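You operate a simulated robot arm through the tools that you are given. There is no shell and no other tool. Be economical: measure what you need, move in short steps, check, and stop when the job is done.

Carry out the task below with a simulated two-armed robot. There is one attempt and no reset: what you move stays moved.

Task
Warm the blue jet with two shots, then seat it on the bar.
Fine: fifteen mm port; black pump button once a shot; lift the jet only when the amber lamp is out; its own well of the seven seat bar. Set down upright: what you pick out.

Only the result counts: the job must be done as asked and must still hold three seconds after the hand-in. Knocking over, shifting, dropping, spilling or breaking anything else fails it.

Robot
Two 7-joint arms with two-finger parallel grippers on one trunk, hanging from a carriage that runs on a rail from [-1983, 1] to [197, 0] (x, y) and turns from -6.074 to 5.934 rad about z. Base frame: it is fixed where the carriage stands at the start and does not move with it; the origin is on the floor, on the carriage's upright axis, x ahead of it, y to its left, z up; the surface under the hand at the start is at about z = 860. Units: mm, rad, N and s.
The left shoulder is at the start at [40, 161, 1213], the right one opposite. With the tool pointing down near the work surface each hand reaches from about 260 to 760 mm from the robot's upright axis, wherever it stands, measured 20 degrees to its own side. Places, roughly: fifteen mm port [600, 100, 900]. Payload 4.4 kg a hand.
The tool frame of a hand sits at the grasp point between the pads (the TCP): z along the fingers, y along the line on which they close. The tips reach 23 mm beyond it. Largest opening 94 mm; finger width 38, thickness 10; the body of the gripper, 54 by 96 mm, starts 39 mm behind the TCP.
Orientation is that of the tool frame in the base frame, as a unit quaternion [w, x, y, z]. With the fingers straight down and closing along the base's y, the tool's x points along the base's -x, its y along +y and its z along -z.

Tools
- The arms move only by the tool drive_tool. It takes "left_moves", "right_moves" or both (then of equal length, played together; a hand with none holds still); each is a list of rows, each a list of 7 numbers: the shift along the tool's x, y, z in mm, then the turn, a rotation vector about the tool's x, y, z in degrees, then the opening in per cent of the stroke, from 0 (shut) to 100 (fully open). In form: [[tx, ty, tz, ax, ay, az, hand], ...]. A call has 1 to 20 rows; each row is the pose to reach, as a shift and turn from the pose commanded when the call began, along the tool's axes at that moment. A row lasts 0.2 s, in which the tool goes at most 50 mm and 0.15 rad; a call with a longer step from one row to the next is refused whole, and so is a gripper value outside its range. Where a pose cannot be reached the arm comes as near as it can. A force on the tool above 90 N (or 10 N above the force at the start of the call, whichever is more), or a blocked arm, ends the call early, and 0.2 s more pass. Each finger travels about 45 mm/s and halts on what it meets, pressing with about 36 N; the grip force reading is that of the motor and also rises with nothing between the fingers. The clock runs only during rows and for 0.2 s after the last one: add rows that repeat a pose to give the fingers time. It gives the time, the measured TCP pose, the force on the tool (base axes), the opening and the grip force at its end, in the units of the frame above (readings bear some noise), with the torque about the TCP (base axes, N m) and any sound that the robot's microphone picked up.
- Cameras (640 x 400 px; columns grow to the right, rows downward): "scene" is now at [224.2, -22.9, 1492.5]; the picture's right is [-0.36, -0.93, 0.00], its down [-0.78, 0.31, -0.54] and it looks along [0.50, -0.20, -0.84] (base axes); focal length 226 px, centre (320, 200). "left" rides on the left gripper at [86, -16, -74] in its tool frame; the picture's right is [0.18, 0.98, 0.00], its down [-0.58, 0.11, -0.81] and it looks along [-0.79, 0.15, 0.59] (tool axes); focal length 243 px, centre (320, 200). "right" rides on the right gripper at [86, 16, -74] in its tool frame; the picture's right is [-0.18, 0.98, 0.00], its down [-0.58, -0.11, -0.81] and it looks along [-0.79, -0.15, 0.59] (tool axes); focal length 243 px, centre (320, 200). There is no depth. A picture from a camera that has moved, and an enlarged one, comes with that camera's place and axes in the base frame and with its lens.
- snapshot(camera): a new picture of that camera. It takes no simulated time.
- slide_trunk(by): slides the trunk up (or, below 0, down) by that many mm; the arms and the scene camera ride with it, the base frame stays. It gives what a move gives, with no picture.
- base_move(legs): drives the robot by 1 to 6 legs, each [ahead, left, turn to the left] in mm, mm and rad, along the robot's own axes; the way and the turn of a leg run together, so that a leg with both is an arc; at most 1500 mm and 3.142 rad a leg. The arms and the cameras ride along, it lands a little off, and it stops where it bumps. It keeps to its track: a leg is cut to what the track allows. It gives what a move gives.
- turn_head(pan, tilt): turns the head with the scene camera to pan (to the left, within 1.501 rad either way) and tilt (down, from -0.506 to 1.204), counted from straight ahead of the robot. It gives what a move gives.
- close_up(camera, box): a new picture of the part [left, top, right, bottom] of that camera's present view, enlarged. It takes no simulated time.
- sign_off(): hands the job in; it is judged then, once.

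Work in short steps. Places have to be worked out from the pictures, the camera data and where the tool is seen: move nearer, look again, correct. Check each grasp and each placing, and mend what went wrong. You have 120 turns and 108 pictures in all, those below and enlarged ones among them. Open the grippers and draw the arms clear of the work before you hand the job in, unless the task says otherwise; then end with one line.

The tools are called after "Emit:" as a command line: name --argument value ..., lists and objects as JSON in quotes. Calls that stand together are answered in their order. drive_tool: Moves the arms, as the interface text tells. Its arguments: {"type":"object","properties":{"left_moves":{"type":"array","items":{"type":"array","items":{"type":"number"}}},"right_moves":{"type":"array","items":{"type":"array","items":{"type":"number"}}}},"required":[]} The other tools are called the same way: slide_trunk (by) slides the trunk up or down; base_move (legs) drives the base; turn_head (pan, tilt) turns the head that bears the scene camera; snapshot (camera) takes a picture; close_up (camera, box) takes an enlarged picture of a part of a camera's view; sign_off () hands the job in.

At the start:

```text
time: 0.0
left_tool_pos: [568.6, 109.9, 1256.2]
left_tool_rot: [0.0, 0.0, 1.0, 0.001]
left_contact_force: [-0.1, 0.2, -0.3]
left_ft_torque: [-0.01, -0.01, 0.02]
left_gripper_width: 93.9
left_gripper_force: 0.1
right_tool_pos: [401.6, -268.3, 1224.6]
right_tool_rot: [0.0, 0.0, 1.0, 0.0]
right_contact_force: [0.6, -0.4, 0.9]
right_ft_torque: [-0.02, -0.01, 0.01]
right_gripper_width: 93.9
right_gripper_force: 0.0
trunk travel left (down, up): [-350.0, 420.0]
robot x, y, heading: [0.9, 1.0, 0.002]
head pan, tilt: [-0.372, 1.0]
```

scene: 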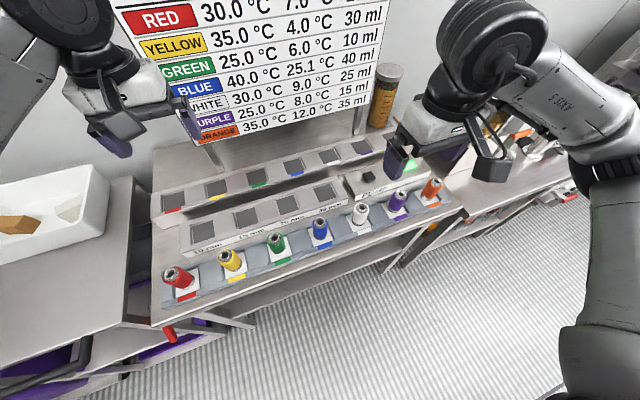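
right: 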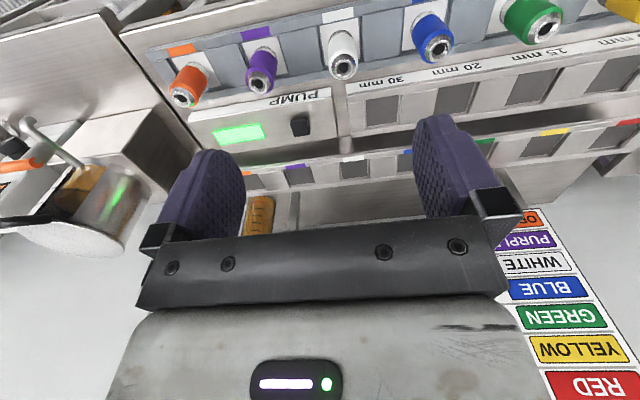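
left: 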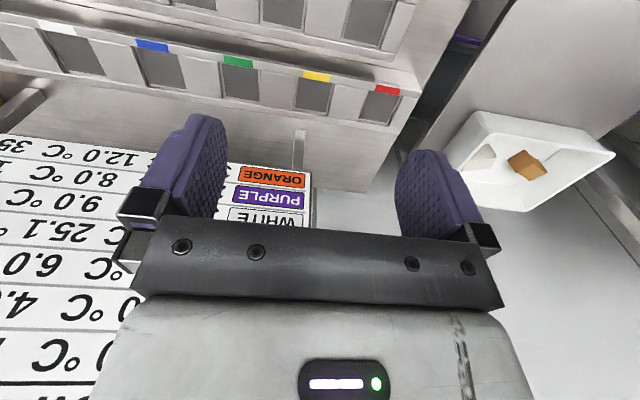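

The scene shows a jet row in front, a port block with mm labels, a pump with button, and a seat bar behind. I enlarge the parts to read the labels.

Emit:
close_up --camera "scene" --box '[150, 130, 310, 230]'

Emit:
close_up --camera "scene" --box '[300, 130, 460, 230]'

Emit:
close_up --camera "right" --box '[340, 0, 640, 188]'

Emit:
close_up --camera "scene" --box '[100, 0, 400, 188]'

```text
4.00 times, centred on (230, 180) of scene
camera zoom: at [224.2, -22.9, 1492.5], right [-0.36, -0.93, 0.0], down [-0.78, 0.31, -0.54], along [0.5, -0.2, -0.84], focal length 903 px, centre (680, 280)
```

zoom: 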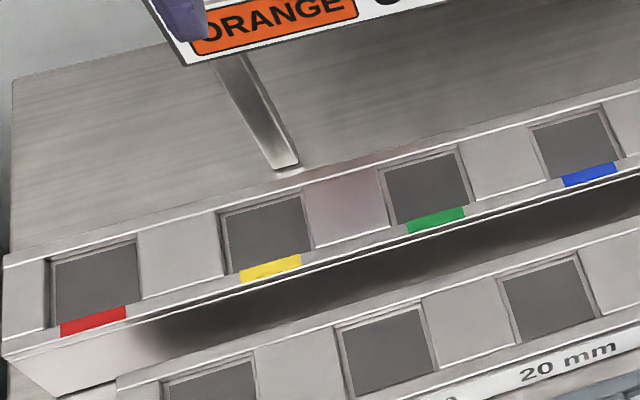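

```text
4.00 times, centred on (380, 180) of scene
camera zoom: at [224.2, -22.9, 1492.5], right [-0.36, -0.93, 0.0], down [-0.78, 0.31, -0.54], along [0.5, -0.2, -0.84], focal length 903 px, centre (80, 280)
```

zoom: 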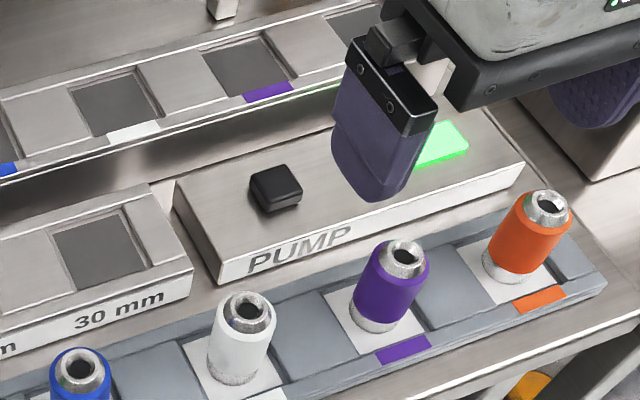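

```text
2.13 times, centred on (490, 94) of right
camera zoom: at [314.2, -252.9, 1299.6], right [0.18, 0.98, 0.0], down [0.58, -0.11, 0.81], along [0.79, -0.15, -0.59], focal length 516 px, centre (-42, 426)
```

zoom: 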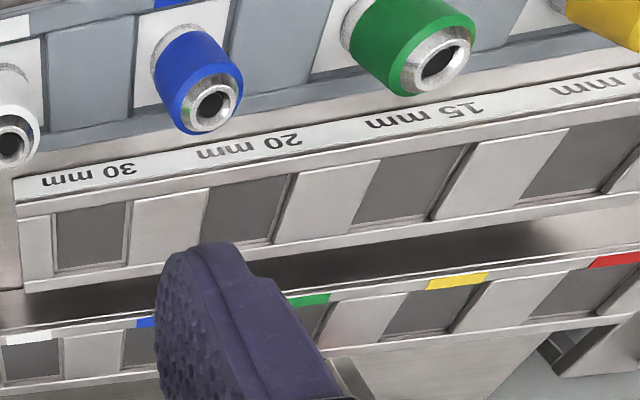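

```text
2.13 times, centred on (250, 94) of scene
camera zoom: at [224.2, -22.9, 1492.5], right [-0.36, -0.93, 0.0], down [-0.78, 0.31, -0.54], along [0.5, -0.2, -0.84], focal length 480 px, centre (469, 426)
```

zoom: 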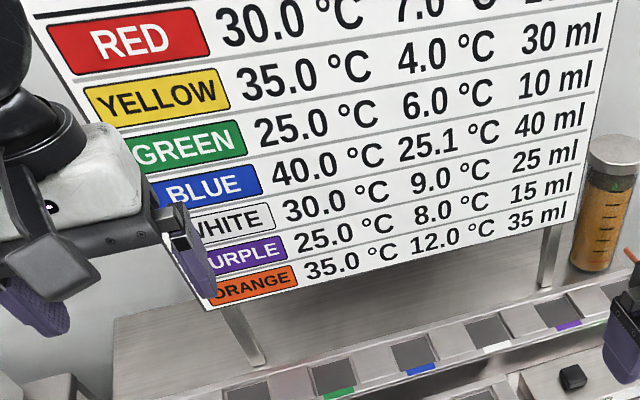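

The second port from the left is the 15 mm one; the blue jet is near [460, -118] and the blue well near [708, -125]. I move the left arm aside and bring the right one in to look.

Emit:
drive_tool --left_moves '[[0, 50, 0, 0, 0, 0, 100], [0, 100, 0, 0, 0, 0, 100], [0, 150, 0, 0, 0, 0, 100], [0, 200, 0, 0, 0, 0, 100]]' --right_moves '[[17, 35, 25, 0, 0, 0, 100], [34, 70, 50, 0, 0, 0, 100], [50, 110, 75, 0, 0, 0, 100], [65, 150, 100, 0, 0, 0, 100]]'

Emit:
snapshot --camera "right"

Emit:
snapshot --camera "scene"

```text
time: 1.0
left_tool_pos: [567.5, 311.1, 1256.1]
left_tool_rot: [0.001, 0.0, 1.0, 0.001]
left_contact_force: [-0.2, 0.2, -0.1]
left_ft_torque: [-0.05, 0.02, 0.02]
left_gripper_width: 94.1
left_gripper_force: 0.1
right_tool_pos: [336.0, -117.8, 1125.1]
right_tool_rot: [-0.001, 0.001, 1.0, 0.0]
right_contact_force: [0.6, 0.7, -0.1]
right_ft_torque: [0.01, -0.03, 0.02]
right_gripper_width: 94.0
right_gripper_force: 0.1
trunk travel left (down, up): [-350.0, 420.0]
robot x, y, heading: [-1.1, -0.3, 0.001]
head pan, tilt: [-0.372, 1.0]
```

```text
100 pictures are left
camera right: at [249.2, -101.5, 1199.8], right [0.19, 0.98, 0.0], down [0.58, -0.11, 0.81], along [0.79, -0.15, -0.59], focal length 243 px, centre (320, 200)
```

right: 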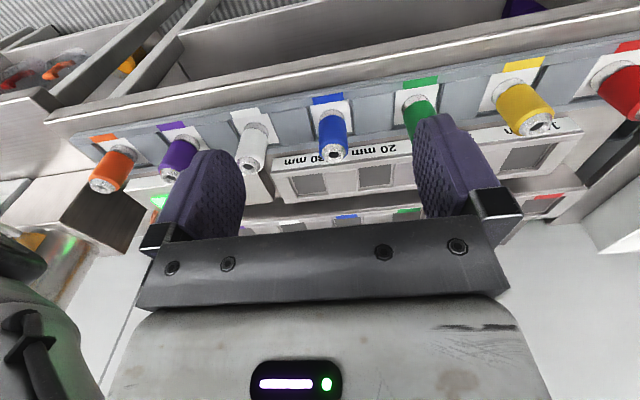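

```text
99 pictures are left
camera scene: at [223.9, -22.0, 1492.5], right [-0.36, -0.93, 0.0], down [-0.78, 0.31, -0.54], along [0.5, -0.2, -0.84], focal length 226 px, centre (320, 200)
```

scene: 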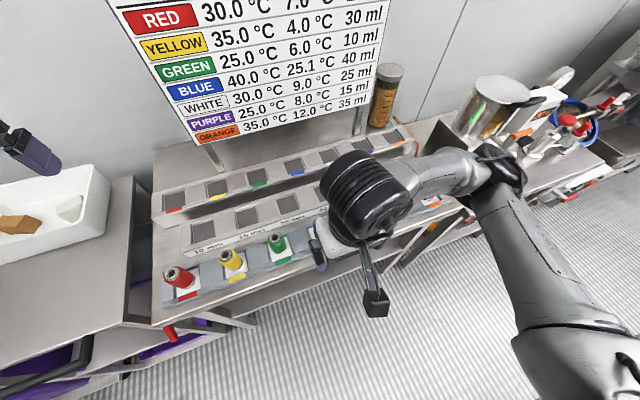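

Triangulated blue jet top at about [481, -127, 952]. I move above it at z≈1030 and check.

Emit:
drive_tool --right_moves '[[-40, -3, 15, 0, 0, 0, 100], [-80, -6, 30, 0, 0, 0, 100], [-120, -9, 50, 0, 0, 0, 100], [-145, -9, 90, 0, 0, 0, 100]]'

Emit:
snapshot --camera "right"

```text
time: 2.0
left_tool_pos: [565.9, 310.8, 1255.0]
left_tool_rot: [0.0, 0.0, 1.0, -0.001]
left_contact_force: [-0.8, 0.3, 0.7]
left_ft_torque: [-0.03, -0.03, -0.01]
left_gripper_width: 94.2
left_gripper_force: 0.0
right_tool_pos: [481.4, -126.8, 1034.9]
right_tool_rot: [0.0, -0.001, 1.0, 0.0]
right_contact_force: [0.0, -0.3, 0.0]
right_ft_torque: [-0.01, -0.01, 0.01]
right_gripper_width: 93.9
right_gripper_force: 0.0
trunk travel left (down, up): [-350.0, 420.0]
robot x, y, heading: [-0.4, -2.7, 0.0]
head pan, tilt: [-0.372, 1.0]
```

```text
98 pictures are left
camera right: at [394.2, -111.3, 1109.5], right [0.18, 0.98, 0.0], down [0.58, -0.11, 0.81], along [0.79, -0.15, -0.59], focal length 243 px, centre (320, 200)
```

right: 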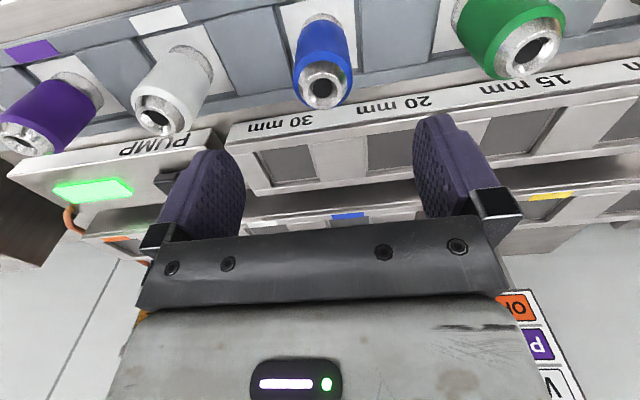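

The jet sits at [480, -126]; I come straight down to z≈925, fingers astride it.

Emit:
drive_tool --right_moves '[[0.5, 1, 30, 0, 0, 0, 100], [0.5, 1, 60, 0, 0, 0, 100], [0.5, 1, 90, 0, 0, 0, 100], [0.5, 1, 110, 0, 0, 0, 100], [0.5, 1, 110, 0, 0, 0, 100]]'

Emit:
snapshot --camera "right"

Emit:
snapshot --camera "scene"

```text
time: 3.2
left_tool_pos: [566.6, 310.1, 1254.6]
left_tool_rot: [0.0, 0.0, 1.0, -0.001]
left_contact_force: [0.6, -0.1, 0.2]
left_ft_torque: [-0.01, 0.0, -0.06]
left_gripper_width: 93.8
left_gripper_force: 0.0
right_tool_pos: [480.6, -127.2, 924.5]
right_tool_rot: [0.0, 0.0, 1.0, 0.0]
right_contact_force: [-0.1, 0.7, 0.3]
right_ft_torque: [-0.01, 0.0, -0.01]
right_gripper_width: 94.1
right_gripper_force: 0.1
trunk travel left (down, up): [-350.0, 420.0]
robot x, y, heading: [0.7, 3.5, -0.003]
head pan, tilt: [-0.372, 1.0]
```

```text
97 pictures are left
camera right: at [393.6, -111.0, 999.3], right [0.18, 0.98, 0.0], down [0.58, -0.11, 0.81], along [0.79, -0.15, -0.59], focal length 243 px, centre (320, 200)
```

right: 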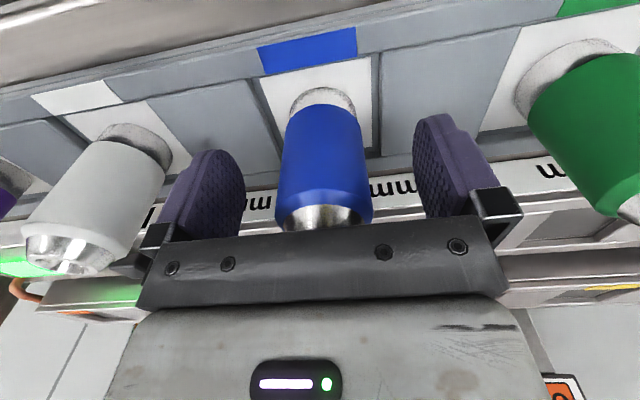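

```text
96 pictures are left
camera scene: at [224.2, -22.9, 1492.5], right [-0.36, -0.93, 0.0], down [-0.78, 0.31, -0.54], along [0.5, -0.2, -0.84], focal length 226 px, centre (320, 200)
```

scene: 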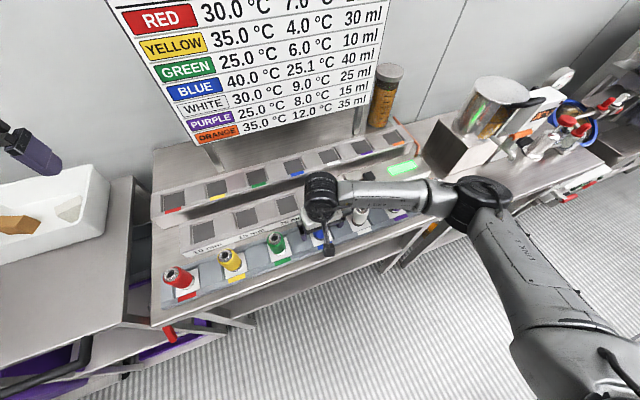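

The jet is centred between the pads; I close the hand.

Emit:
drive_tool --right_moves '[[0, 0, 0, 0, 0, 0, 0], [0, 0, 0, 0, 0, 0, 0], [0, 0, 0, 0, 0, 0, 0], [0, 0, 0, 0, 0, 0, 0], [0, 0, 0, 0, 0, 0, 0], [0, 0, 0, 0, 0, 0, 0]]'

Emit:
snapshot --camera "right"

```text
time: 4.6
left_tool_pos: [567.2, 309.8, 1255.3]
left_tool_rot: [0.0, 0.001, 1.0, 0.0]
left_contact_force: [-0.4, -0.7, 0.8]
left_ft_torque: [0.02, 0.01, 0.0]
left_gripper_width: 93.9
left_gripper_force: 0.1
right_tool_pos: [479.6, -126.9, 925.3]
right_tool_rot: [-0.001, 0.0, 1.0, 0.001]
right_contact_force: [-0.2, 1.2, 1.3]
right_ft_torque: [0.04, 0.02, 0.02]
right_gripper_width: 41.5
right_gripper_force: 35.8
trunk travel left (down, up): [-350.0, 420.0]
robot x, y, heading: [1.0, 0.4, 0.003]
head pan, tilt: [-0.372, 1.0]
```

```text
95 pictures are left
camera right: at [393.5, -110.8, 999.6], right [0.18, 0.98, 0.0], down [0.58, -0.11, 0.81], along [0.79, -0.15, -0.59], focal length 243 px, centre (320, 200)
```

right: 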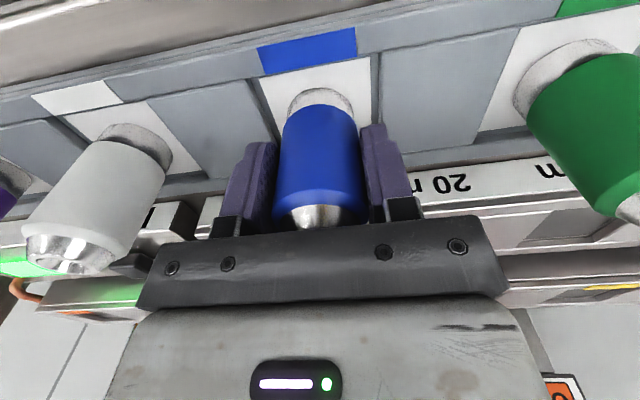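

Gripped at 41.5 mm. I lift straight up 130 mm.

Emit:
drive_tool --right_moves '[[0, 0, 20, 0, 0, 0, 0], [0, 0, -10, 0, 0, 0, 0]]'

```text
time: 5.2
left_tool_pos: [567.7, 309.6, 1255.1]
left_tool_rot: [0.0, 0.0, 1.0, 0.0]
left_contact_force: [0.1, 0.7, 0.5]
left_ft_torque: [0.02, -0.02, -0.02]
left_gripper_width: 93.9
left_gripper_force: 0.1
right_tool_pos: [480.8, -128.3, 932.3]
right_tool_rot: [-0.002, 0.002, 1.0, -0.002]
right_contact_force: [-0.6, -0.1, -2.2]
right_ft_torque: [0.02, -0.02, -0.04]
right_gripper_width: 41.4
right_gripper_force: 36.0
trunk travel left (down, up): [-350.0, 420.0]
robot x, y, heading: [0.1, -0.6, 0.005]
head pan, tilt: [-0.372, 1.0]
```

My first row mistakenly pressed down before rising; I check whether the jet slid in the grip or anything shifted.

Emit:
snapshot --camera "right"

```text
94 pictures are left
camera right: at [392.8, -111.8, 1007.4], right [0.19, 0.98, 0.0], down [0.58, -0.11, 0.8], along [0.79, -0.15, -0.59], focal length 243 px, centre (320, 200)
```

right: 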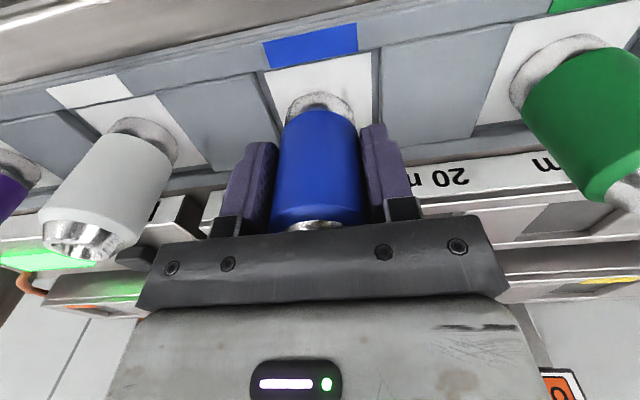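

The jet only slid about 10 mm up in the grip, and the rack is undisturbed. Now I lift properly.

Emit:
drive_tool --right_moves '[[0, 0, -30, 0, 0, 0, 0], [0, 0, -70, 0, 0, 0, 0], [0, 0, -110, 0, 0, 0, 0], [0, 0, -130, 0, 0, 0, 0], [0, 0, -130, 0, 0, 0, 0]]'

Emit:
snapshot --camera "right"

Emit:
snapshot --camera "scene"

Emit:
snapshot --camera "left"

```text
time: 6.4
left_tool_pos: [567.0, 310.7, 1255.3]
left_tool_rot: [0.0, 0.0, 1.0, 0.0]
left_contact_force: [-0.3, 0.0, -0.1]
left_ft_torque: [0.02, 0.0, -0.01]
left_gripper_width: 94.1
left_gripper_force: 0.0
right_tool_pos: [481.8, -127.9, 1064.9]
right_tool_rot: [0.001, 0.0, 1.0, 0.0]
right_contact_force: [-0.6, 0.6, -2.0]
right_ft_torque: [-0.02, 0.0, 0.0]
right_gripper_width: 41.7
right_gripper_force: 36.0
trunk travel left (down, up): [-350.0, 420.0]
robot x, y, heading: [-1.0, 0.5, -0.003]
head pan, tilt: [-0.372, 1.0]
```

```text
93 pictures are left
camera right: at [393.6, -111.5, 1139.3], right [0.18, 0.98, 0.0], down [0.58, -0.11, 0.81], along [0.79, -0.15, -0.59], focal length 243 px, centre (320, 200)
```

right: 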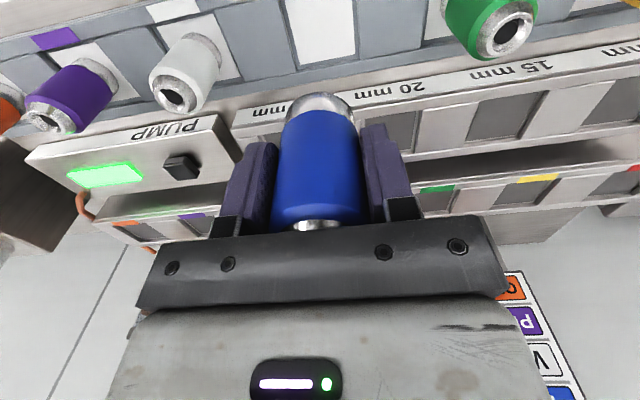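

```text
92 pictures are left
camera scene: at [224.0, -22.8, 1492.5], right [-0.36, -0.93, 0.0], down [-0.78, 0.31, -0.54], along [0.5, -0.2, -0.84], focal length 226 px, centre (320, 200)
```

scene: 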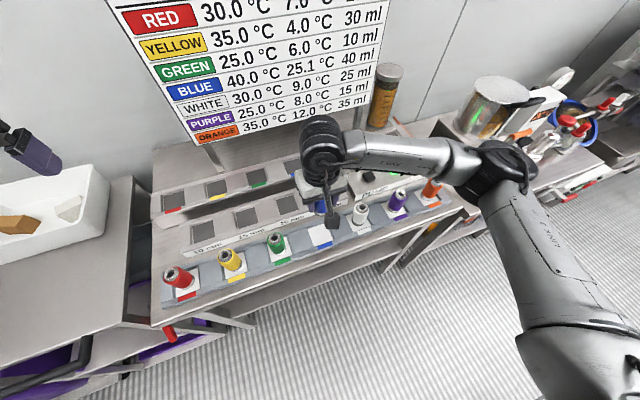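

```text
91 pictures are left
camera left: at [482.0, 293.7, 1330.1], right [-0.18, 0.98, 0.0], down [0.58, 0.11, 0.81], along [0.79, 0.15, -0.59], focal length 243 px, centre (320, 200)
```

left: 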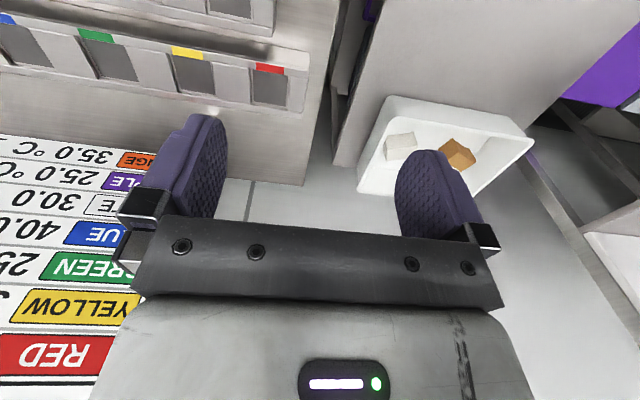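

The jet is held clear. I enlarge the wrist view to measure the 15 mm port and the jet's base.

Emit:
close_up --camera "right" --box '[400, 50, 600, 175]'

Emit:
close_up --camera "right" --box '[220, 60, 420, 250]'

Emit:
close_up --camera "scene" --box '[180, 175, 300, 260]'

```text
3.20 times, centred on (500, 112) of right
camera zoom: at [393.6, -111.5, 1139.3], right [0.18, 0.98, 0.0], down [0.58, -0.11, 0.81], along [0.79, -0.15, -0.59], focal length 776 px, centre (-256, 480)
```

zoom: 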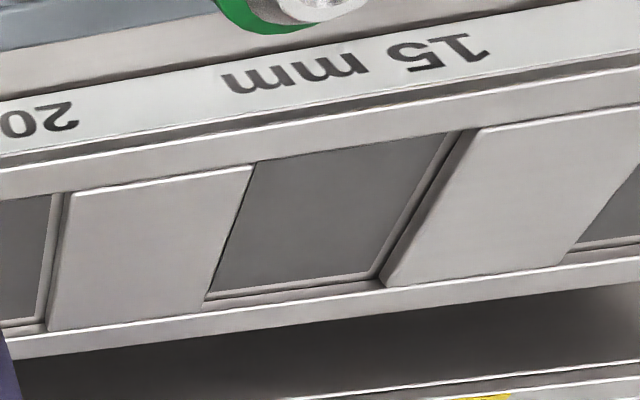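

```text
2.11 times, centred on (320, 155) of right
camera zoom: at [393.6, -111.5, 1139.3], right [0.18, 0.98, 0.0], down [0.58, -0.11, 0.81], along [0.79, -0.15, -0.59], focal length 511 px, centre (320, 295)
```

zoom: 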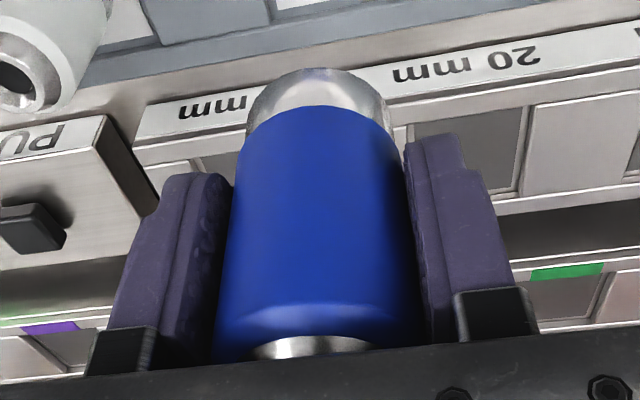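

```text
4.71 times, centred on (240, 218) of scene
camera zoom: at [224.0, -22.8, 1492.5], right [-0.36, -0.93, 0.0], down [-0.78, 0.31, -0.54], along [0.5, -0.2, -0.84], focal length 1063 px, centre (696, 118)
```

zoom: 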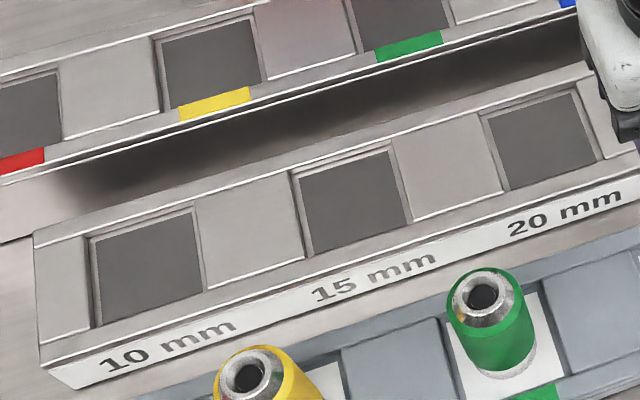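

Triangulation puts the 15 mm port opening at about [604, 66, 894], with the floor ~10 mm lower; the jet base is ~46 mm below the TCP. I move above the port.

Emit:
drive_tool --right_moves '[[-20, 35, 0, 0, 0, 0, 0], [-45, 75, 0, 0, 0, 0, 0], [-70, 115, 0, 0, 0, 0, 0], [-95, 155, 0, 0, 0, 0, 0], [-122, 194, 0, 0, 0, 0, 0], [-122, 194, 0, 0, 0, 0, 0]]'

Emit:
snapshot --camera "right"

Emit:
snapshot --camera "scene"

```text
time: 7.8
left_tool_pos: [568.4, 307.7, 1255.4]
left_tool_rot: [0.0, 0.0, 1.0, 0.0]
left_contact_force: [0.5, -0.6, 0.3]
left_ft_torque: [0.04, 0.01, 0.01]
left_gripper_width: 94.0
left_gripper_force: 0.0
right_tool_pos: [604.1, 66.4, 1065.0]
right_tool_rot: [0.0, 0.0, 1.0, 0.0]
right_contact_force: [0.6, 0.6, -2.0]
right_ft_torque: [0.01, 0.01, 0.01]
right_gripper_width: 41.5
right_gripper_force: 36.2
trunk travel left (down, up): [-350.0, 420.0]
robot x, y, heading: [0.4, 0.1, -0.003]
head pan, tilt: [-0.372, 1.0]
```

```text
87 pictures are left
camera right: at [515.4, 82.7, 1139.1], right [0.18, 0.98, 0.0], down [0.58, -0.11, 0.81], along [0.79, -0.15, -0.59], focal length 243 px, centre (320, 200)
```

right: 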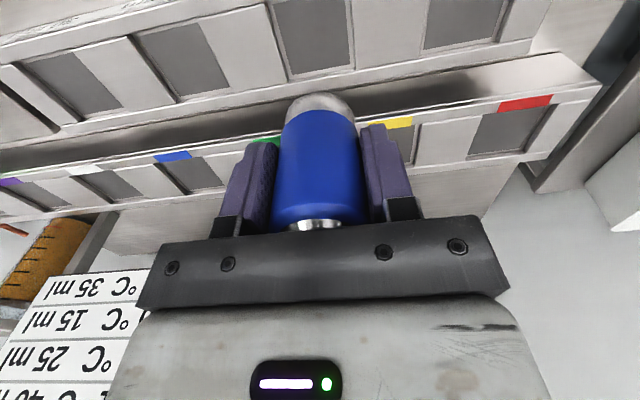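

```text
86 pictures are left
camera scene: at [223.9, -23.4, 1492.4], right [-0.36, -0.93, 0.0], down [-0.78, 0.3, -0.54], along [0.5, -0.2, -0.84], focal length 226 px, centre (320, 200)
```

scene: 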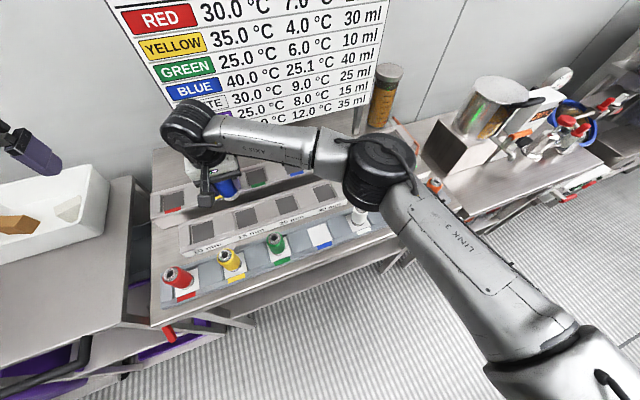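

The jet hangs above the port. I lower to z≈990 and recheck alignment and arm clearance.

Emit:
drive_tool --right_moves '[[0, 0, 25, 0, 0, 0, 0], [0, 0, 50, 0, 0, 0, 0], [0, 0, 75, 0, 0, 0, 0], [0, 0, 75, 0, 0, 0, 0]]'

Emit:
snapshot --camera "right"

Emit:
snapshot --camera "scene"

```text
time: 8.8
left_tool_pos: [567.7, 309.6, 1255.3]
left_tool_rot: [0.0, 0.0, 1.0, 0.0]
left_contact_force: [-0.6, -0.4, 0.6]
left_ft_torque: [-0.02, 0.03, -0.01]
left_gripper_width: 93.9
left_gripper_force: 0.0
right_tool_pos: [602.7, 67.4, 989.7]
right_tool_rot: [0.001, 0.0, 1.0, 0.0]
right_contact_force: [0.2, -0.4, -2.7]
right_ft_torque: [0.02, 0.01, 0.02]
right_gripper_width: 41.2
right_gripper_force: 36.0
trunk travel left (down, up): [-350.0, 420.0]
robot x, y, heading: [0.8, -0.0, -0.004]
head pan, tilt: [-0.372, 1.0]
```

```text
85 pictures are left
camera right: at [515.9, 82.8, 1064.6], right [0.18, 0.98, 0.0], down [0.58, -0.11, 0.81], along [0.79, -0.15, -0.59], focal length 243 px, centre (320, 200)
```

right: 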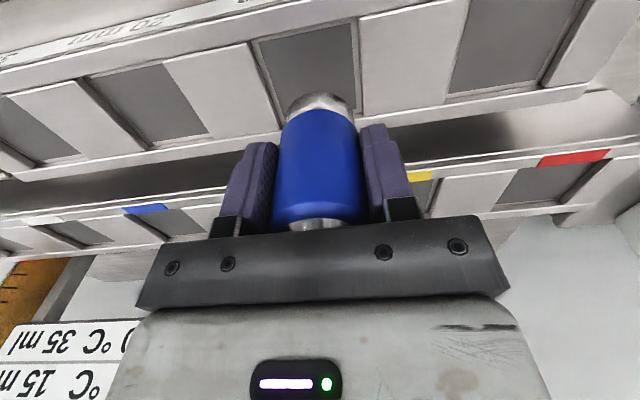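

```text
84 pictures are left
camera scene: at [224.2, -22.8, 1492.5], right [-0.36, -0.93, 0.0], down [-0.78, 0.31, -0.54], along [0.5, -0.2, -0.84], focal length 226 px, centre (320, 200)
```

scene: 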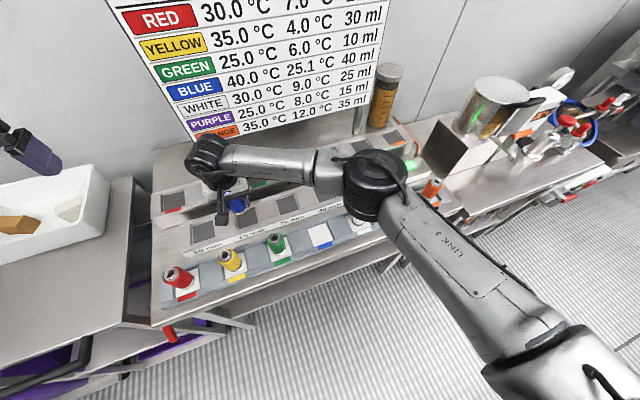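

The port spans y≈29–97, x≈572–636; I correct y by −3 and lower to z≈942.

Emit:
drive_tool --right_moves '[[0, -3, 15, 0, 0, 0, 0], [0, -3, 30, 0, 0, 0, 0], [0, -3, 40, 0, 0, 0, 0], [0, -3, 48, 0, 0, 0, 0], [0, -3, 48, 0, 0, 0, 0]]'

Emit:
snapshot --camera "right"

Emit:
close_up --camera "scene" --box '[170, 140, 410, 290]'

```text
time: 10.0
left_tool_pos: [567.2, 309.5, 1255.3]
left_tool_rot: [0.0, 0.0, 1.0, 0.0]
left_contact_force: [0.2, -1.0, -0.1]
left_ft_torque: [-0.02, 0.01, -0.02]
left_gripper_width: 94.0
left_gripper_force: 0.1
right_tool_pos: [603.3, 62.9, 942.0]
right_tool_rot: [0.0, -0.001, 1.0, 0.0]
right_contact_force: [-1.5, -1.3, 0.7]
right_ft_torque: [-0.01, -0.05, 0.0]
right_gripper_width: 41.3
right_gripper_force: 35.8
trunk travel left (down, up): [-350.0, 420.0]
robot x, y, heading: [0.5, -2.1, -0.003]
head pan, tilt: [-0.372, 1.0]
```

```text
83 pictures are left
camera right: at [515.6, 79.3, 1016.8], right [0.18, 0.98, 0.0], down [0.58, -0.11, 0.81], along [0.79, -0.15, -0.59], focal length 243 px, centre (320, 200)
```

right: 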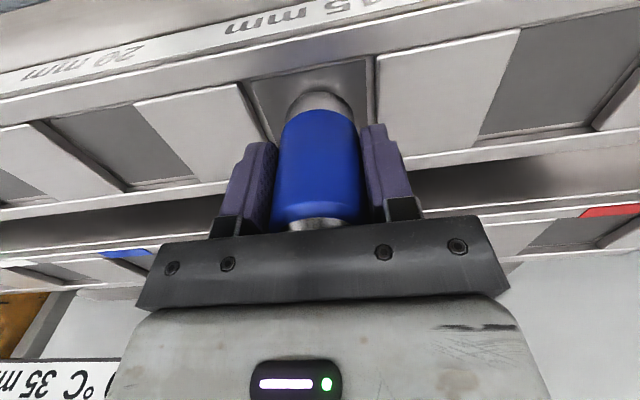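

```text
2.67 times, centred on (290, 215) of scene
camera zoom: at [224.1, -22.9, 1492.5], right [-0.36, -0.93, 0.0], down [-0.78, 0.31, -0.54], along [0.5, -0.2, -0.84], focal length 602 px, centre (400, 160)
```

zoom: 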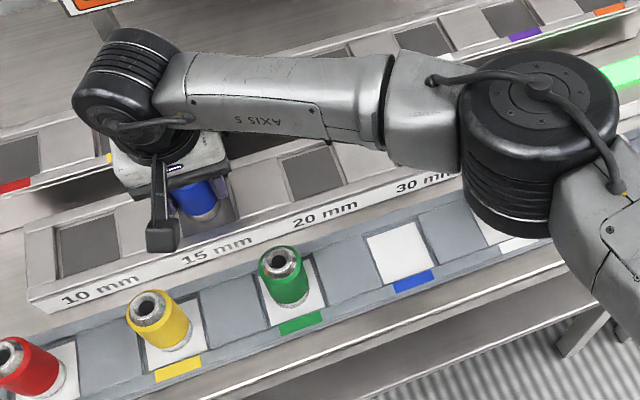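

The vertical force rose slightly, maybe first contact; I lower 3 mm more and read it.

Emit:
drive_tool --right_moves '[[0, 0, 3, 0, 0, 0, 0], [0, 0, 3, 0, 0, 0, 0]]'

Emit:
close_up --camera "right" --box '[230, 40, 410, 240]'

```text
time: 10.6
left_tool_pos: [567.7, 308.6, 1256.1]
left_tool_rot: [0.0, 0.0, 1.0, -0.001]
left_contact_force: [-0.5, -0.5, -0.1]
left_ft_torque: [0.04, 0.02, 0.01]
left_gripper_width: 94.2
left_gripper_force: 0.0
right_tool_pos: [603.6, 63.0, 940.0]
right_tool_rot: [0.001, 0.0, 1.0, 0.001]
right_contact_force: [-8.1, -2.4, 25.3]
right_ft_torque: [-0.35, -0.14, -0.1]
right_gripper_width: 41.2
right_gripper_force: 35.8
trunk travel left (down, up): [-350.0, 420.0]
robot x, y, heading: [3.2, -0.1, 0.002]
head pan, tilt: [-0.372, 1.0]
```

```text
2.00 times, centred on (320, 140) of right
camera zoom: at [516.4, 79.6, 1016.0], right [0.18, 0.98, 0.0], down [0.58, -0.11, 0.81], along [0.79, -0.15, -0.59], focal length 485 px, centre (320, 320)
```

zoom: 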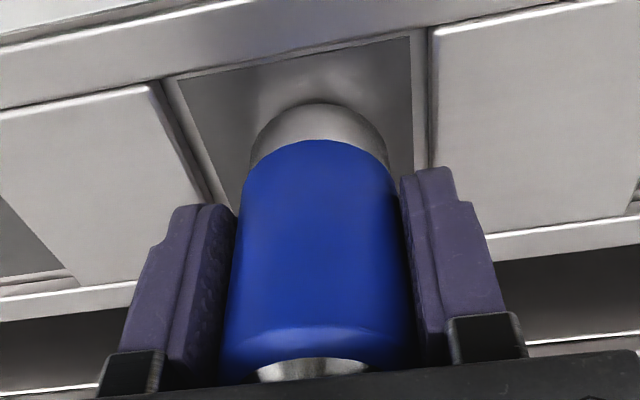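

Clear contact of about 25 N: the jet stands on the port floor. I relieve the press by 2 mm and open the hand.

Emit:
drive_tool --right_moves '[[0, 0, -2, 0, 0, 0, 0], [0, 0, -2, 0, 0, 0, 30], [0, 0, -2, 0, 0, 0, 50], [0, 0, -2, 0, 0, 0, 80], [0, 0, -2, 0, 0, 0, 80], [0, 0, -2, 0, 0, 0, 80]]'

Emit:
snapshot --camera "right"

```text
time: 12.0
left_tool_pos: [568.3, 309.8, 1255.1]
left_tool_rot: [0.0, 0.0, 1.0, 0.0]
left_contact_force: [0.0, 1.5, -0.4]
left_ft_torque: [0.03, -0.02, 0.05]
left_gripper_width: 94.0
left_gripper_force: 0.0
right_tool_pos: [604.9, 64.9, 940.9]
right_tool_rot: [0.0, 0.0, 1.0, 0.001]
right_contact_force: [1.9, -0.1, 2.9]
right_ft_torque: [-0.02, 0.02, 0.0]
right_gripper_width: 75.2
right_gripper_force: 0.1
trunk travel left (down, up): [-350.0, 420.0]
robot x, y, heading: [1.0, 1.6, 0.0]
head pan, tilt: [-0.372, 1.0]
```

```text
80 pictures are left
camera right: at [516.5, 79.6, 1015.5], right [0.18, 0.98, 0.0], down [0.58, -0.11, 0.81], along [0.79, -0.15, -0.59], focal length 243 px, centre (320, 200)
```

right: 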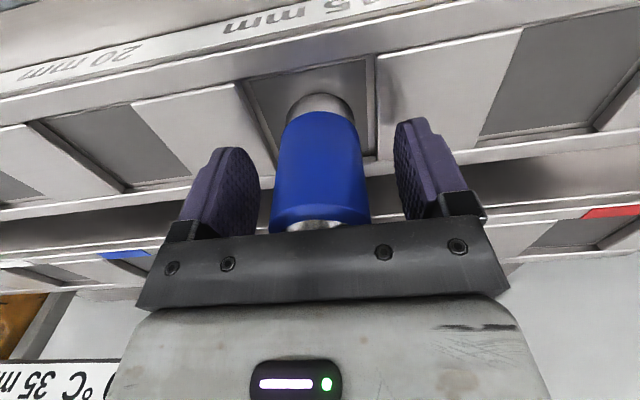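

The jet stands free in the port. I raise straight up and look again.

Emit:
drive_tool --right_moves '[[0, 0, -30, 0, 0, 0, 80], [0, 0, -70, 0, 0, 0, 80], [0, 0, -110, 0, 0, 0, 80], [0, 0, -140, 0, 0, 0, 80], [30, -40, -140, 0, 0, 0, 80], [60, -80, -140, 0, 0, 0, 80], [90, -120, -140, 0, 0, 0, 80], [120, -160, -140, 0, 0, 0, 80], [130, -205, -140, 0, 0, 0, 60], [140, -250, -140, 0, 0, 0, 40], [140, -295, -140, 0, 0, 0, 20], [140, -340, -140, 0, 0, 0, 0], [140, -380, -140, 0, 0, 0, 0]]'

Emit:
snapshot --camera "right"

Emit:
snapshot --camera "scene"

```text
time: 14.8
left_tool_pos: [567.2, 309.2, 1256.2]
left_tool_rot: [-0.001, 0.0, 1.0, 0.0]
left_contact_force: [0.5, -0.2, 0.6]
left_ft_torque: [-0.03, -0.02, 0.02]
left_gripper_width: 93.9
left_gripper_force: 0.1
right_tool_pos: [462.2, -315.5, 1083.2]
right_tool_rot: [0.0, 0.0, 1.0, 0.001]
right_contact_force: [0.4, -0.4, 0.1]
right_ft_torque: [-0.01, 0.01, 0.05]
right_gripper_width: 0.0
right_gripper_force: 30.3
trunk travel left (down, up): [-350.0, 420.0]
robot x, y, heading: [0.9, 1.9, 0.002]
head pan, tilt: [-0.372, 1.0]
```

```text
79 pictures are left
camera right: at [375.2, -299.7, 1156.9], right [0.18, 0.98, 0.0], down [0.58, -0.11, 0.81], along [0.79, -0.15, -0.59], focal length 243 px, centre (320, 200)
```

right: 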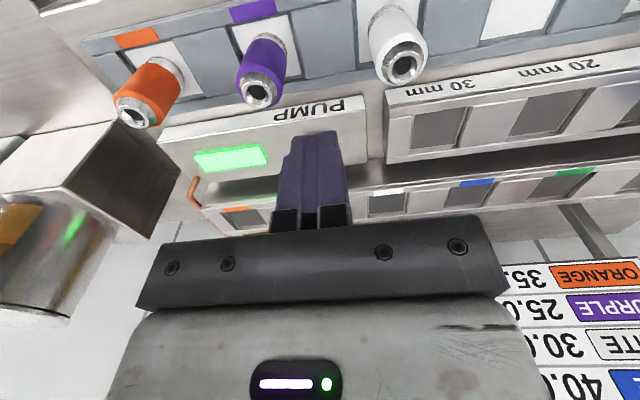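

```text
78 pictures are left
camera scene: at [223.9, -23.2, 1492.5], right [-0.36, -0.93, 0.0], down [-0.78, 0.3, -0.54], along [0.5, -0.2, -0.84], focal length 226 px, centre (320, 200)
```

scene: 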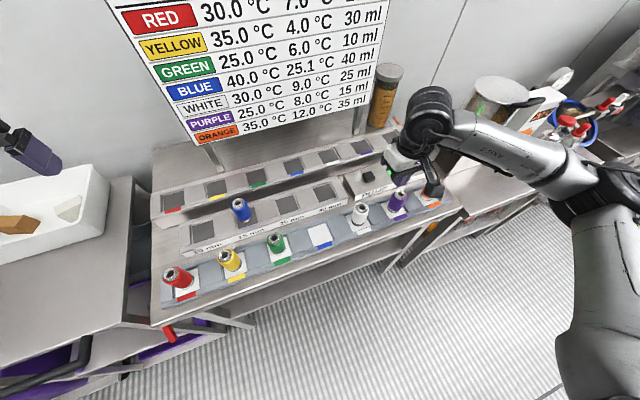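

The blue jet stands upright in the 15 mm port. I enlarge the scene to fix the button place.

Emit:
close_up --camera "scene" --box '[330, 140, 430, 203]'

Emit:
close_up --camera "scene" --box '[200, 130, 360, 230]'

```text
6.35 times, centred on (380, 172) of scene
camera zoom: at [223.9, -23.2, 1492.5], right [-0.36, -0.93, 0.0], down [-0.78, 0.3, -0.54], along [0.5, -0.2, -0.84], focal length 1434 px, centre (-61, 381)
```

zoom: 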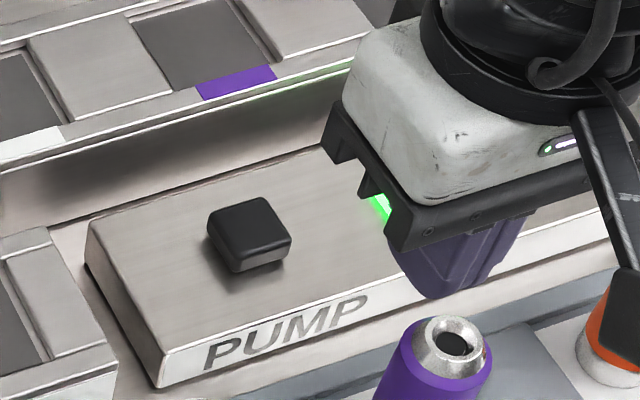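

```text
4.00 times, centred on (280, 180) of scene
camera zoom: at [223.9, -23.2, 1492.5], right [-0.36, -0.93, 0.0], down [-0.78, 0.3, -0.54], along [0.5, -0.2, -0.84], focal length 903 px, centre (480, 280)
```

zoom: 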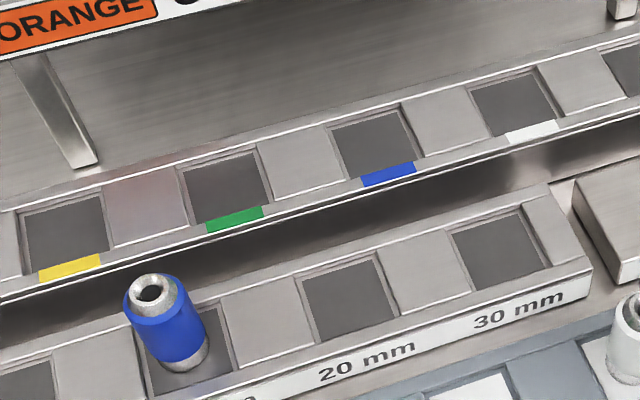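

The button is estimated near [606, -346, 900]. I move to a view beside it for a better fix.

Emit:
drive_tool --right_moves '[[-20, 20, 20, 0, 0, 0, 0], [-40, 55, 45, 0, 0, 0, 0], [-40, 55, 45, 0, 0, 0, 0]]'

Emit:
close_up --camera "right" --box '[140, 60, 380, 210]'

```text
time: 15.6
left_tool_pos: [567.5, 309.0, 1254.9]
left_tool_rot: [-0.001, 0.0, 1.0, 0.0]
left_contact_force: [0.5, -0.3, 1.1]
left_ft_torque: [0.01, 0.01, 0.01]
left_gripper_width: 93.8
left_gripper_force: 0.0
right_tool_pos: [503.9, -261.0, 1035.7]
right_tool_rot: [0.0, 0.001, 1.0, 0.0]
right_contact_force: [-1.1, 0.4, 0.8]
right_ft_torque: [0.0, 0.01, 0.01]
right_gripper_width: 0.0
right_gripper_force: 36.5
trunk travel left (down, up): [-350.0, 420.0]
robot x, y, heading: [1.3, -0.9, -0.002]
head pan, tilt: [-0.372, 1.0]
```

```text
2.67 times, centred on (260, 135) of right
camera zoom: at [415.8, -245.5, 1110.9], right [0.19, 0.98, 0.0], down [0.58, -0.11, 0.81], along [0.79, -0.15, -0.59], focal length 647 px, centre (480, 373)
```

zoom: 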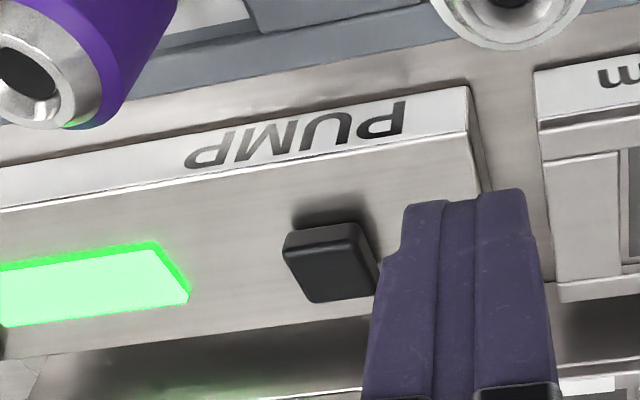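

The button top is at about [604, -346, 906]. I move the closed fingers above it with tips ~15 mm clear.

Emit:
drive_tool --right_moves '[[-35, -30, 0, 0, 0, 0, 0], [-70, -60, 0, 0, 0, 0, 0], [-100, -85, 20, 0, 0, 0, 0], [-100, -85, 60, 0, 0, 0, 0], [-100, -85, 90, 0, 0, 0, 0], [-100, -85, 90, 0, 0, 0, 0]]'

Emit:
close_up --camera "right" --box '[220, 60, 420, 220]'

Emit:
snapshot --camera "scene"

```text
time: 17.0
left_tool_pos: [567.4, 309.4, 1255.3]
left_tool_rot: [0.001, 0.0, 1.0, 0.0]
left_contact_force: [-0.2, 0.2, -0.1]
left_ft_torque: [-0.01, 0.02, 0.0]
left_gripper_width: 94.0
left_gripper_force: 0.1
right_tool_pos: [603.7, -346.3, 946.9]
right_tool_rot: [0.0, 0.0, 1.0, 0.0]
right_contact_force: [0.2, 0.5, 0.3]
right_ft_torque: [0.01, 0.03, 0.0]
right_gripper_width: 0.0
right_gripper_force: 36.5
trunk travel left (down, up): [-350.0, 420.0]
robot x, y, heading: [6.4, -2.2, -0.002]
head pan, tilt: [-0.372, 1.0]
```

```text
2.50 times, centred on (320, 140) of right
camera zoom: at [516.0, -329.5, 1021.8], right [0.18, 0.98, 0.0], down [0.58, -0.11, 0.81], along [0.79, -0.15, -0.59], focal length 606 px, centre (320, 350)
```

zoom: 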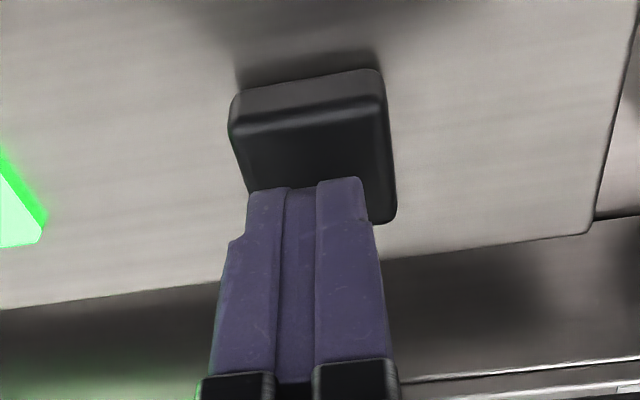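

```text
73 pictures are left
camera scene: at [224.2, -22.9, 1492.5], right [-0.36, -0.93, 0.0], down [-0.78, 0.31, -0.54], along [0.5, -0.2, -0.84], focal length 226 px, centre (320, 200)
```

scene: 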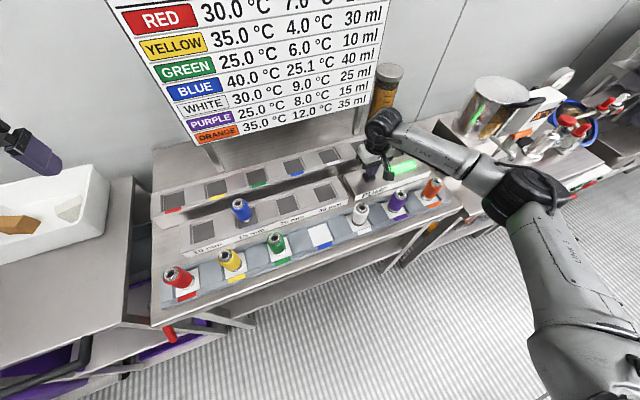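

Fingers are centred over the button. I press about 6 mm past the estimated top and come back up in one go.

Emit:
drive_tool --right_moves '[[0, 0, 10, 0, 0, 0, 0], [0, 0, 16, 0, 0, 0, 0], [0, 0, 20, 0, 0, 0, 0], [0, 0, 23, 0, 0, 0, 0], [0, 0, 15, 0, 0, 0, 0], [0, 0, 0, 0, 0, 0, 0]]'

Emit:
snapshot --camera "scene"

```text
time: 18.4
left_tool_pos: [566.7, 309.2, 1255.0]
left_tool_rot: [0.0, 0.0, 1.0, 0.0]
left_contact_force: [-0.5, 0.5, 0.4]
left_ft_torque: [-0.02, -0.01, 0.0]
left_gripper_width: 94.0
left_gripper_force: 0.1
right_tool_pos: [604.0, -345.6, 945.2]
right_tool_rot: [0.0, 0.0, 1.0, -0.001]
right_contact_force: [-0.1, 0.2, 0.9]
right_ft_torque: [-0.02, 0.01, 0.0]
right_gripper_width: 0.0
right_gripper_force: 35.5
trunk travel left (down, up): [-350.0, 420.0]
robot x, y, heading: [-2.2, -1.9, 0.002]
head pan, tilt: [-0.372, 1.0]
heard: click
```

```text
72 pictures are left
camera scene: at [224.3, -23.1, 1492.3], right [-0.36, -0.93, 0.0], down [-0.78, 0.3, -0.54], along [0.5, -0.2, -0.84], focal length 226 px, centre (320, 200)
```

scene: 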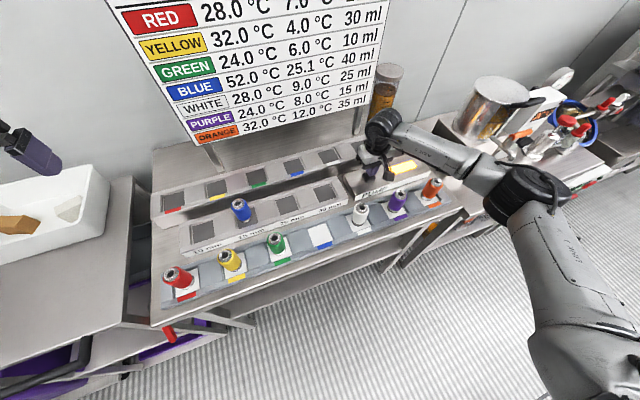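

Click heard, the lamp is amber and blue reads 52 °C: shot one. I wait for the lamp to go out.

Emit:
drive_tool --right_moves '[[0, 0, 0, 0, 0, 0, 0], [0, 0, 0, 0, 0, 0, 0], [0, 0, 0, 0, 0, 0, 0], [0, 0, 0, 0, 0, 0, 0], [0, 0, 0, 0, 0, 0, 0], [0, 0, 0, 0, 0, 0, 0], [0, 0, 0, 0, 0, 0, 0], [0, 0, 0, 0, 0, 0, 0], [0, 0, 0, 0, 0, 0, 0], [0, 0, 0, 0, 0, 0, 0]]'

Emit:
snapshot --camera "scene"

```text
time: 20.6
left_tool_pos: [567.6, 309.5, 1256.5]
left_tool_rot: [-0.001, 0.0, 1.0, 0.001]
left_contact_force: [-0.8, -0.1, -0.1]
left_ft_torque: [0.01, 0.0, -0.03]
left_gripper_width: 94.1
left_gripper_force: 0.1
right_tool_pos: [604.2, -345.8, 945.7]
right_tool_rot: [0.0, -0.001, 1.0, -0.001]
right_contact_force: [-0.9, -0.9, 0.7]
right_ft_torque: [0.0, 0.02, 0.01]
right_gripper_width: 0.0
right_gripper_force: 35.8
trunk travel left (down, up): [-350.0, 420.0]
robot x, y, heading: [-3.1, -2.2, -0.002]
head pan, tilt: [-0.372, 1.0]
```

```text
71 pictures are left
camera scene: at [224.2, -22.9, 1492.5], right [-0.36, -0.93, 0.0], down [-0.78, 0.31, -0.54], along [0.5, -0.2, -0.84], focal length 226 px, centre (320, 200)
```

scene: 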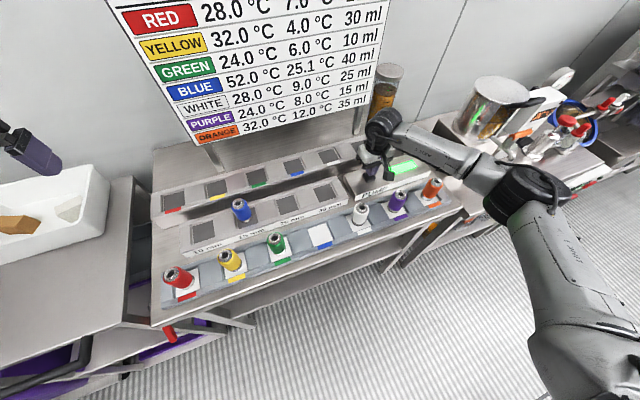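

The lamp is green again, so I press the second and last shot the same way.

Emit:
drive_tool --right_moves '[[0, 0, 10, 0, 0, 0, 0], [0, 0, 16, 0, 0, 0, 0], [0, 0, 20, 0, 0, 0, 0], [0, 0, 23, 0, 0, 0, 0], [0, 0, 15, 0, 0, 0, 0], [0, 0, 0, 0, 0, 0, 0]]'

Emit:
snapshot --camera "scene"

```text
time: 22.0
left_tool_pos: [568.5, 309.1, 1255.5]
left_tool_rot: [0.0, -0.001, 1.0, 0.0]
left_contact_force: [0.4, -0.2, -0.7]
left_ft_torque: [-0.01, 0.0, 0.01]
left_gripper_width: 93.8
left_gripper_force: 0.0
right_tool_pos: [602.8, -345.1, 944.3]
right_tool_rot: [0.0, 0.0, 1.0, -0.001]
right_contact_force: [0.4, 0.5, -0.5]
right_ft_torque: [-0.02, -0.01, -0.02]
right_gripper_width: 0.0
right_gripper_force: 36.5
trunk travel left (down, up): [-350.0, 420.0]
robot x, y, heading: [-0.9, 0.9, -0.004]
head pan, tilt: [-0.372, 1.0]
heard: click
```

```text
70 pictures are left
camera scene: at [224.2, -23.0, 1492.3], right [-0.36, -0.93, 0.0], down [-0.78, 0.3, -0.54], along [0.5, -0.2, -0.84], focal length 226 px, centre (320, 200)
```

scene: 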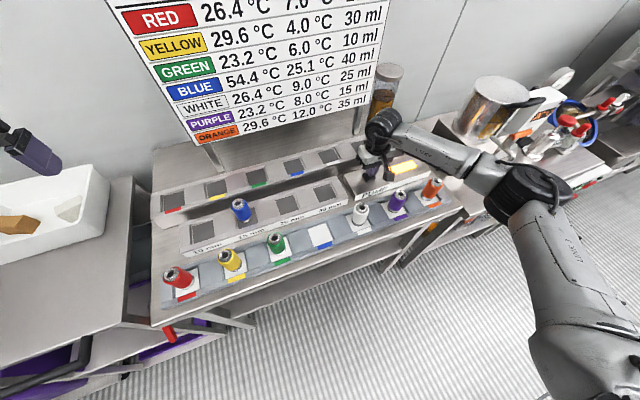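

Second click, 54.4 °C, amber on. I raise the hand and travel back above the jet while the lamp runs out.

Emit:
drive_tool --right_moves '[[0, 0, -45, 0, 0, 0, 0], [0, 0, -90, 0, 0, 0, 0], [10, 40, -125, 0, 0, 0, 20], [20, 85, -125, 0, 0, 0, 40], [20, 130, -125, 0, 0, 0, 60], [20, 175, -125, 0, 0, 0, 80], [20, 220, -125, 0, 0, 0, 80], [20, 265, -125, 0, 0, 0, 80], [20, 310, -125, 0, 0, 0, 80], [10, 350, -125, 0, 0, 0, 80], [0, 390, -125, 0, 0, 0, 80], [0, 410, -125, 0, 0, 0, 80], [0, 410, -125, 0, 0, 0, 80]]'

Emit:
snapshot --camera "right"

Emit:
snapshot --camera "scene"

```text
refused: row 3 steps farther than a row can; nothing moved
```

```text
69 pictures are left
camera right: at [515.4, -330.3, 1019.4], right [0.18, 0.98, 0.0], down [0.58, -0.11, 0.81], along [0.79, -0.15, -0.59], focal length 243 px, centre (320, 200)
```

right: 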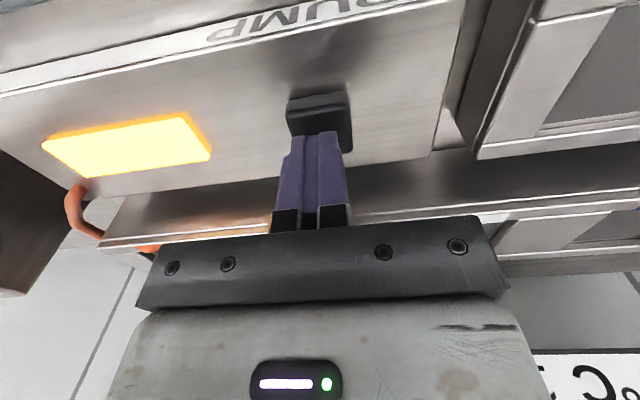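

```text
68 pictures are left
camera scene: at [224.2, -23.0, 1492.3], right [-0.36, -0.93, 0.0], down [-0.78, 0.3, -0.54], along [0.5, -0.2, -0.84], focal length 226 px, centre (320, 200)
```

scene: 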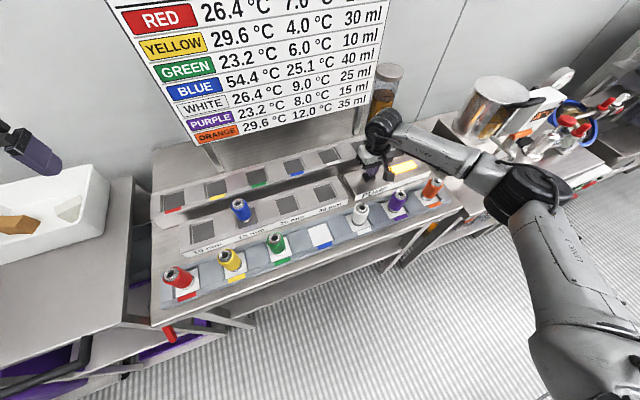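

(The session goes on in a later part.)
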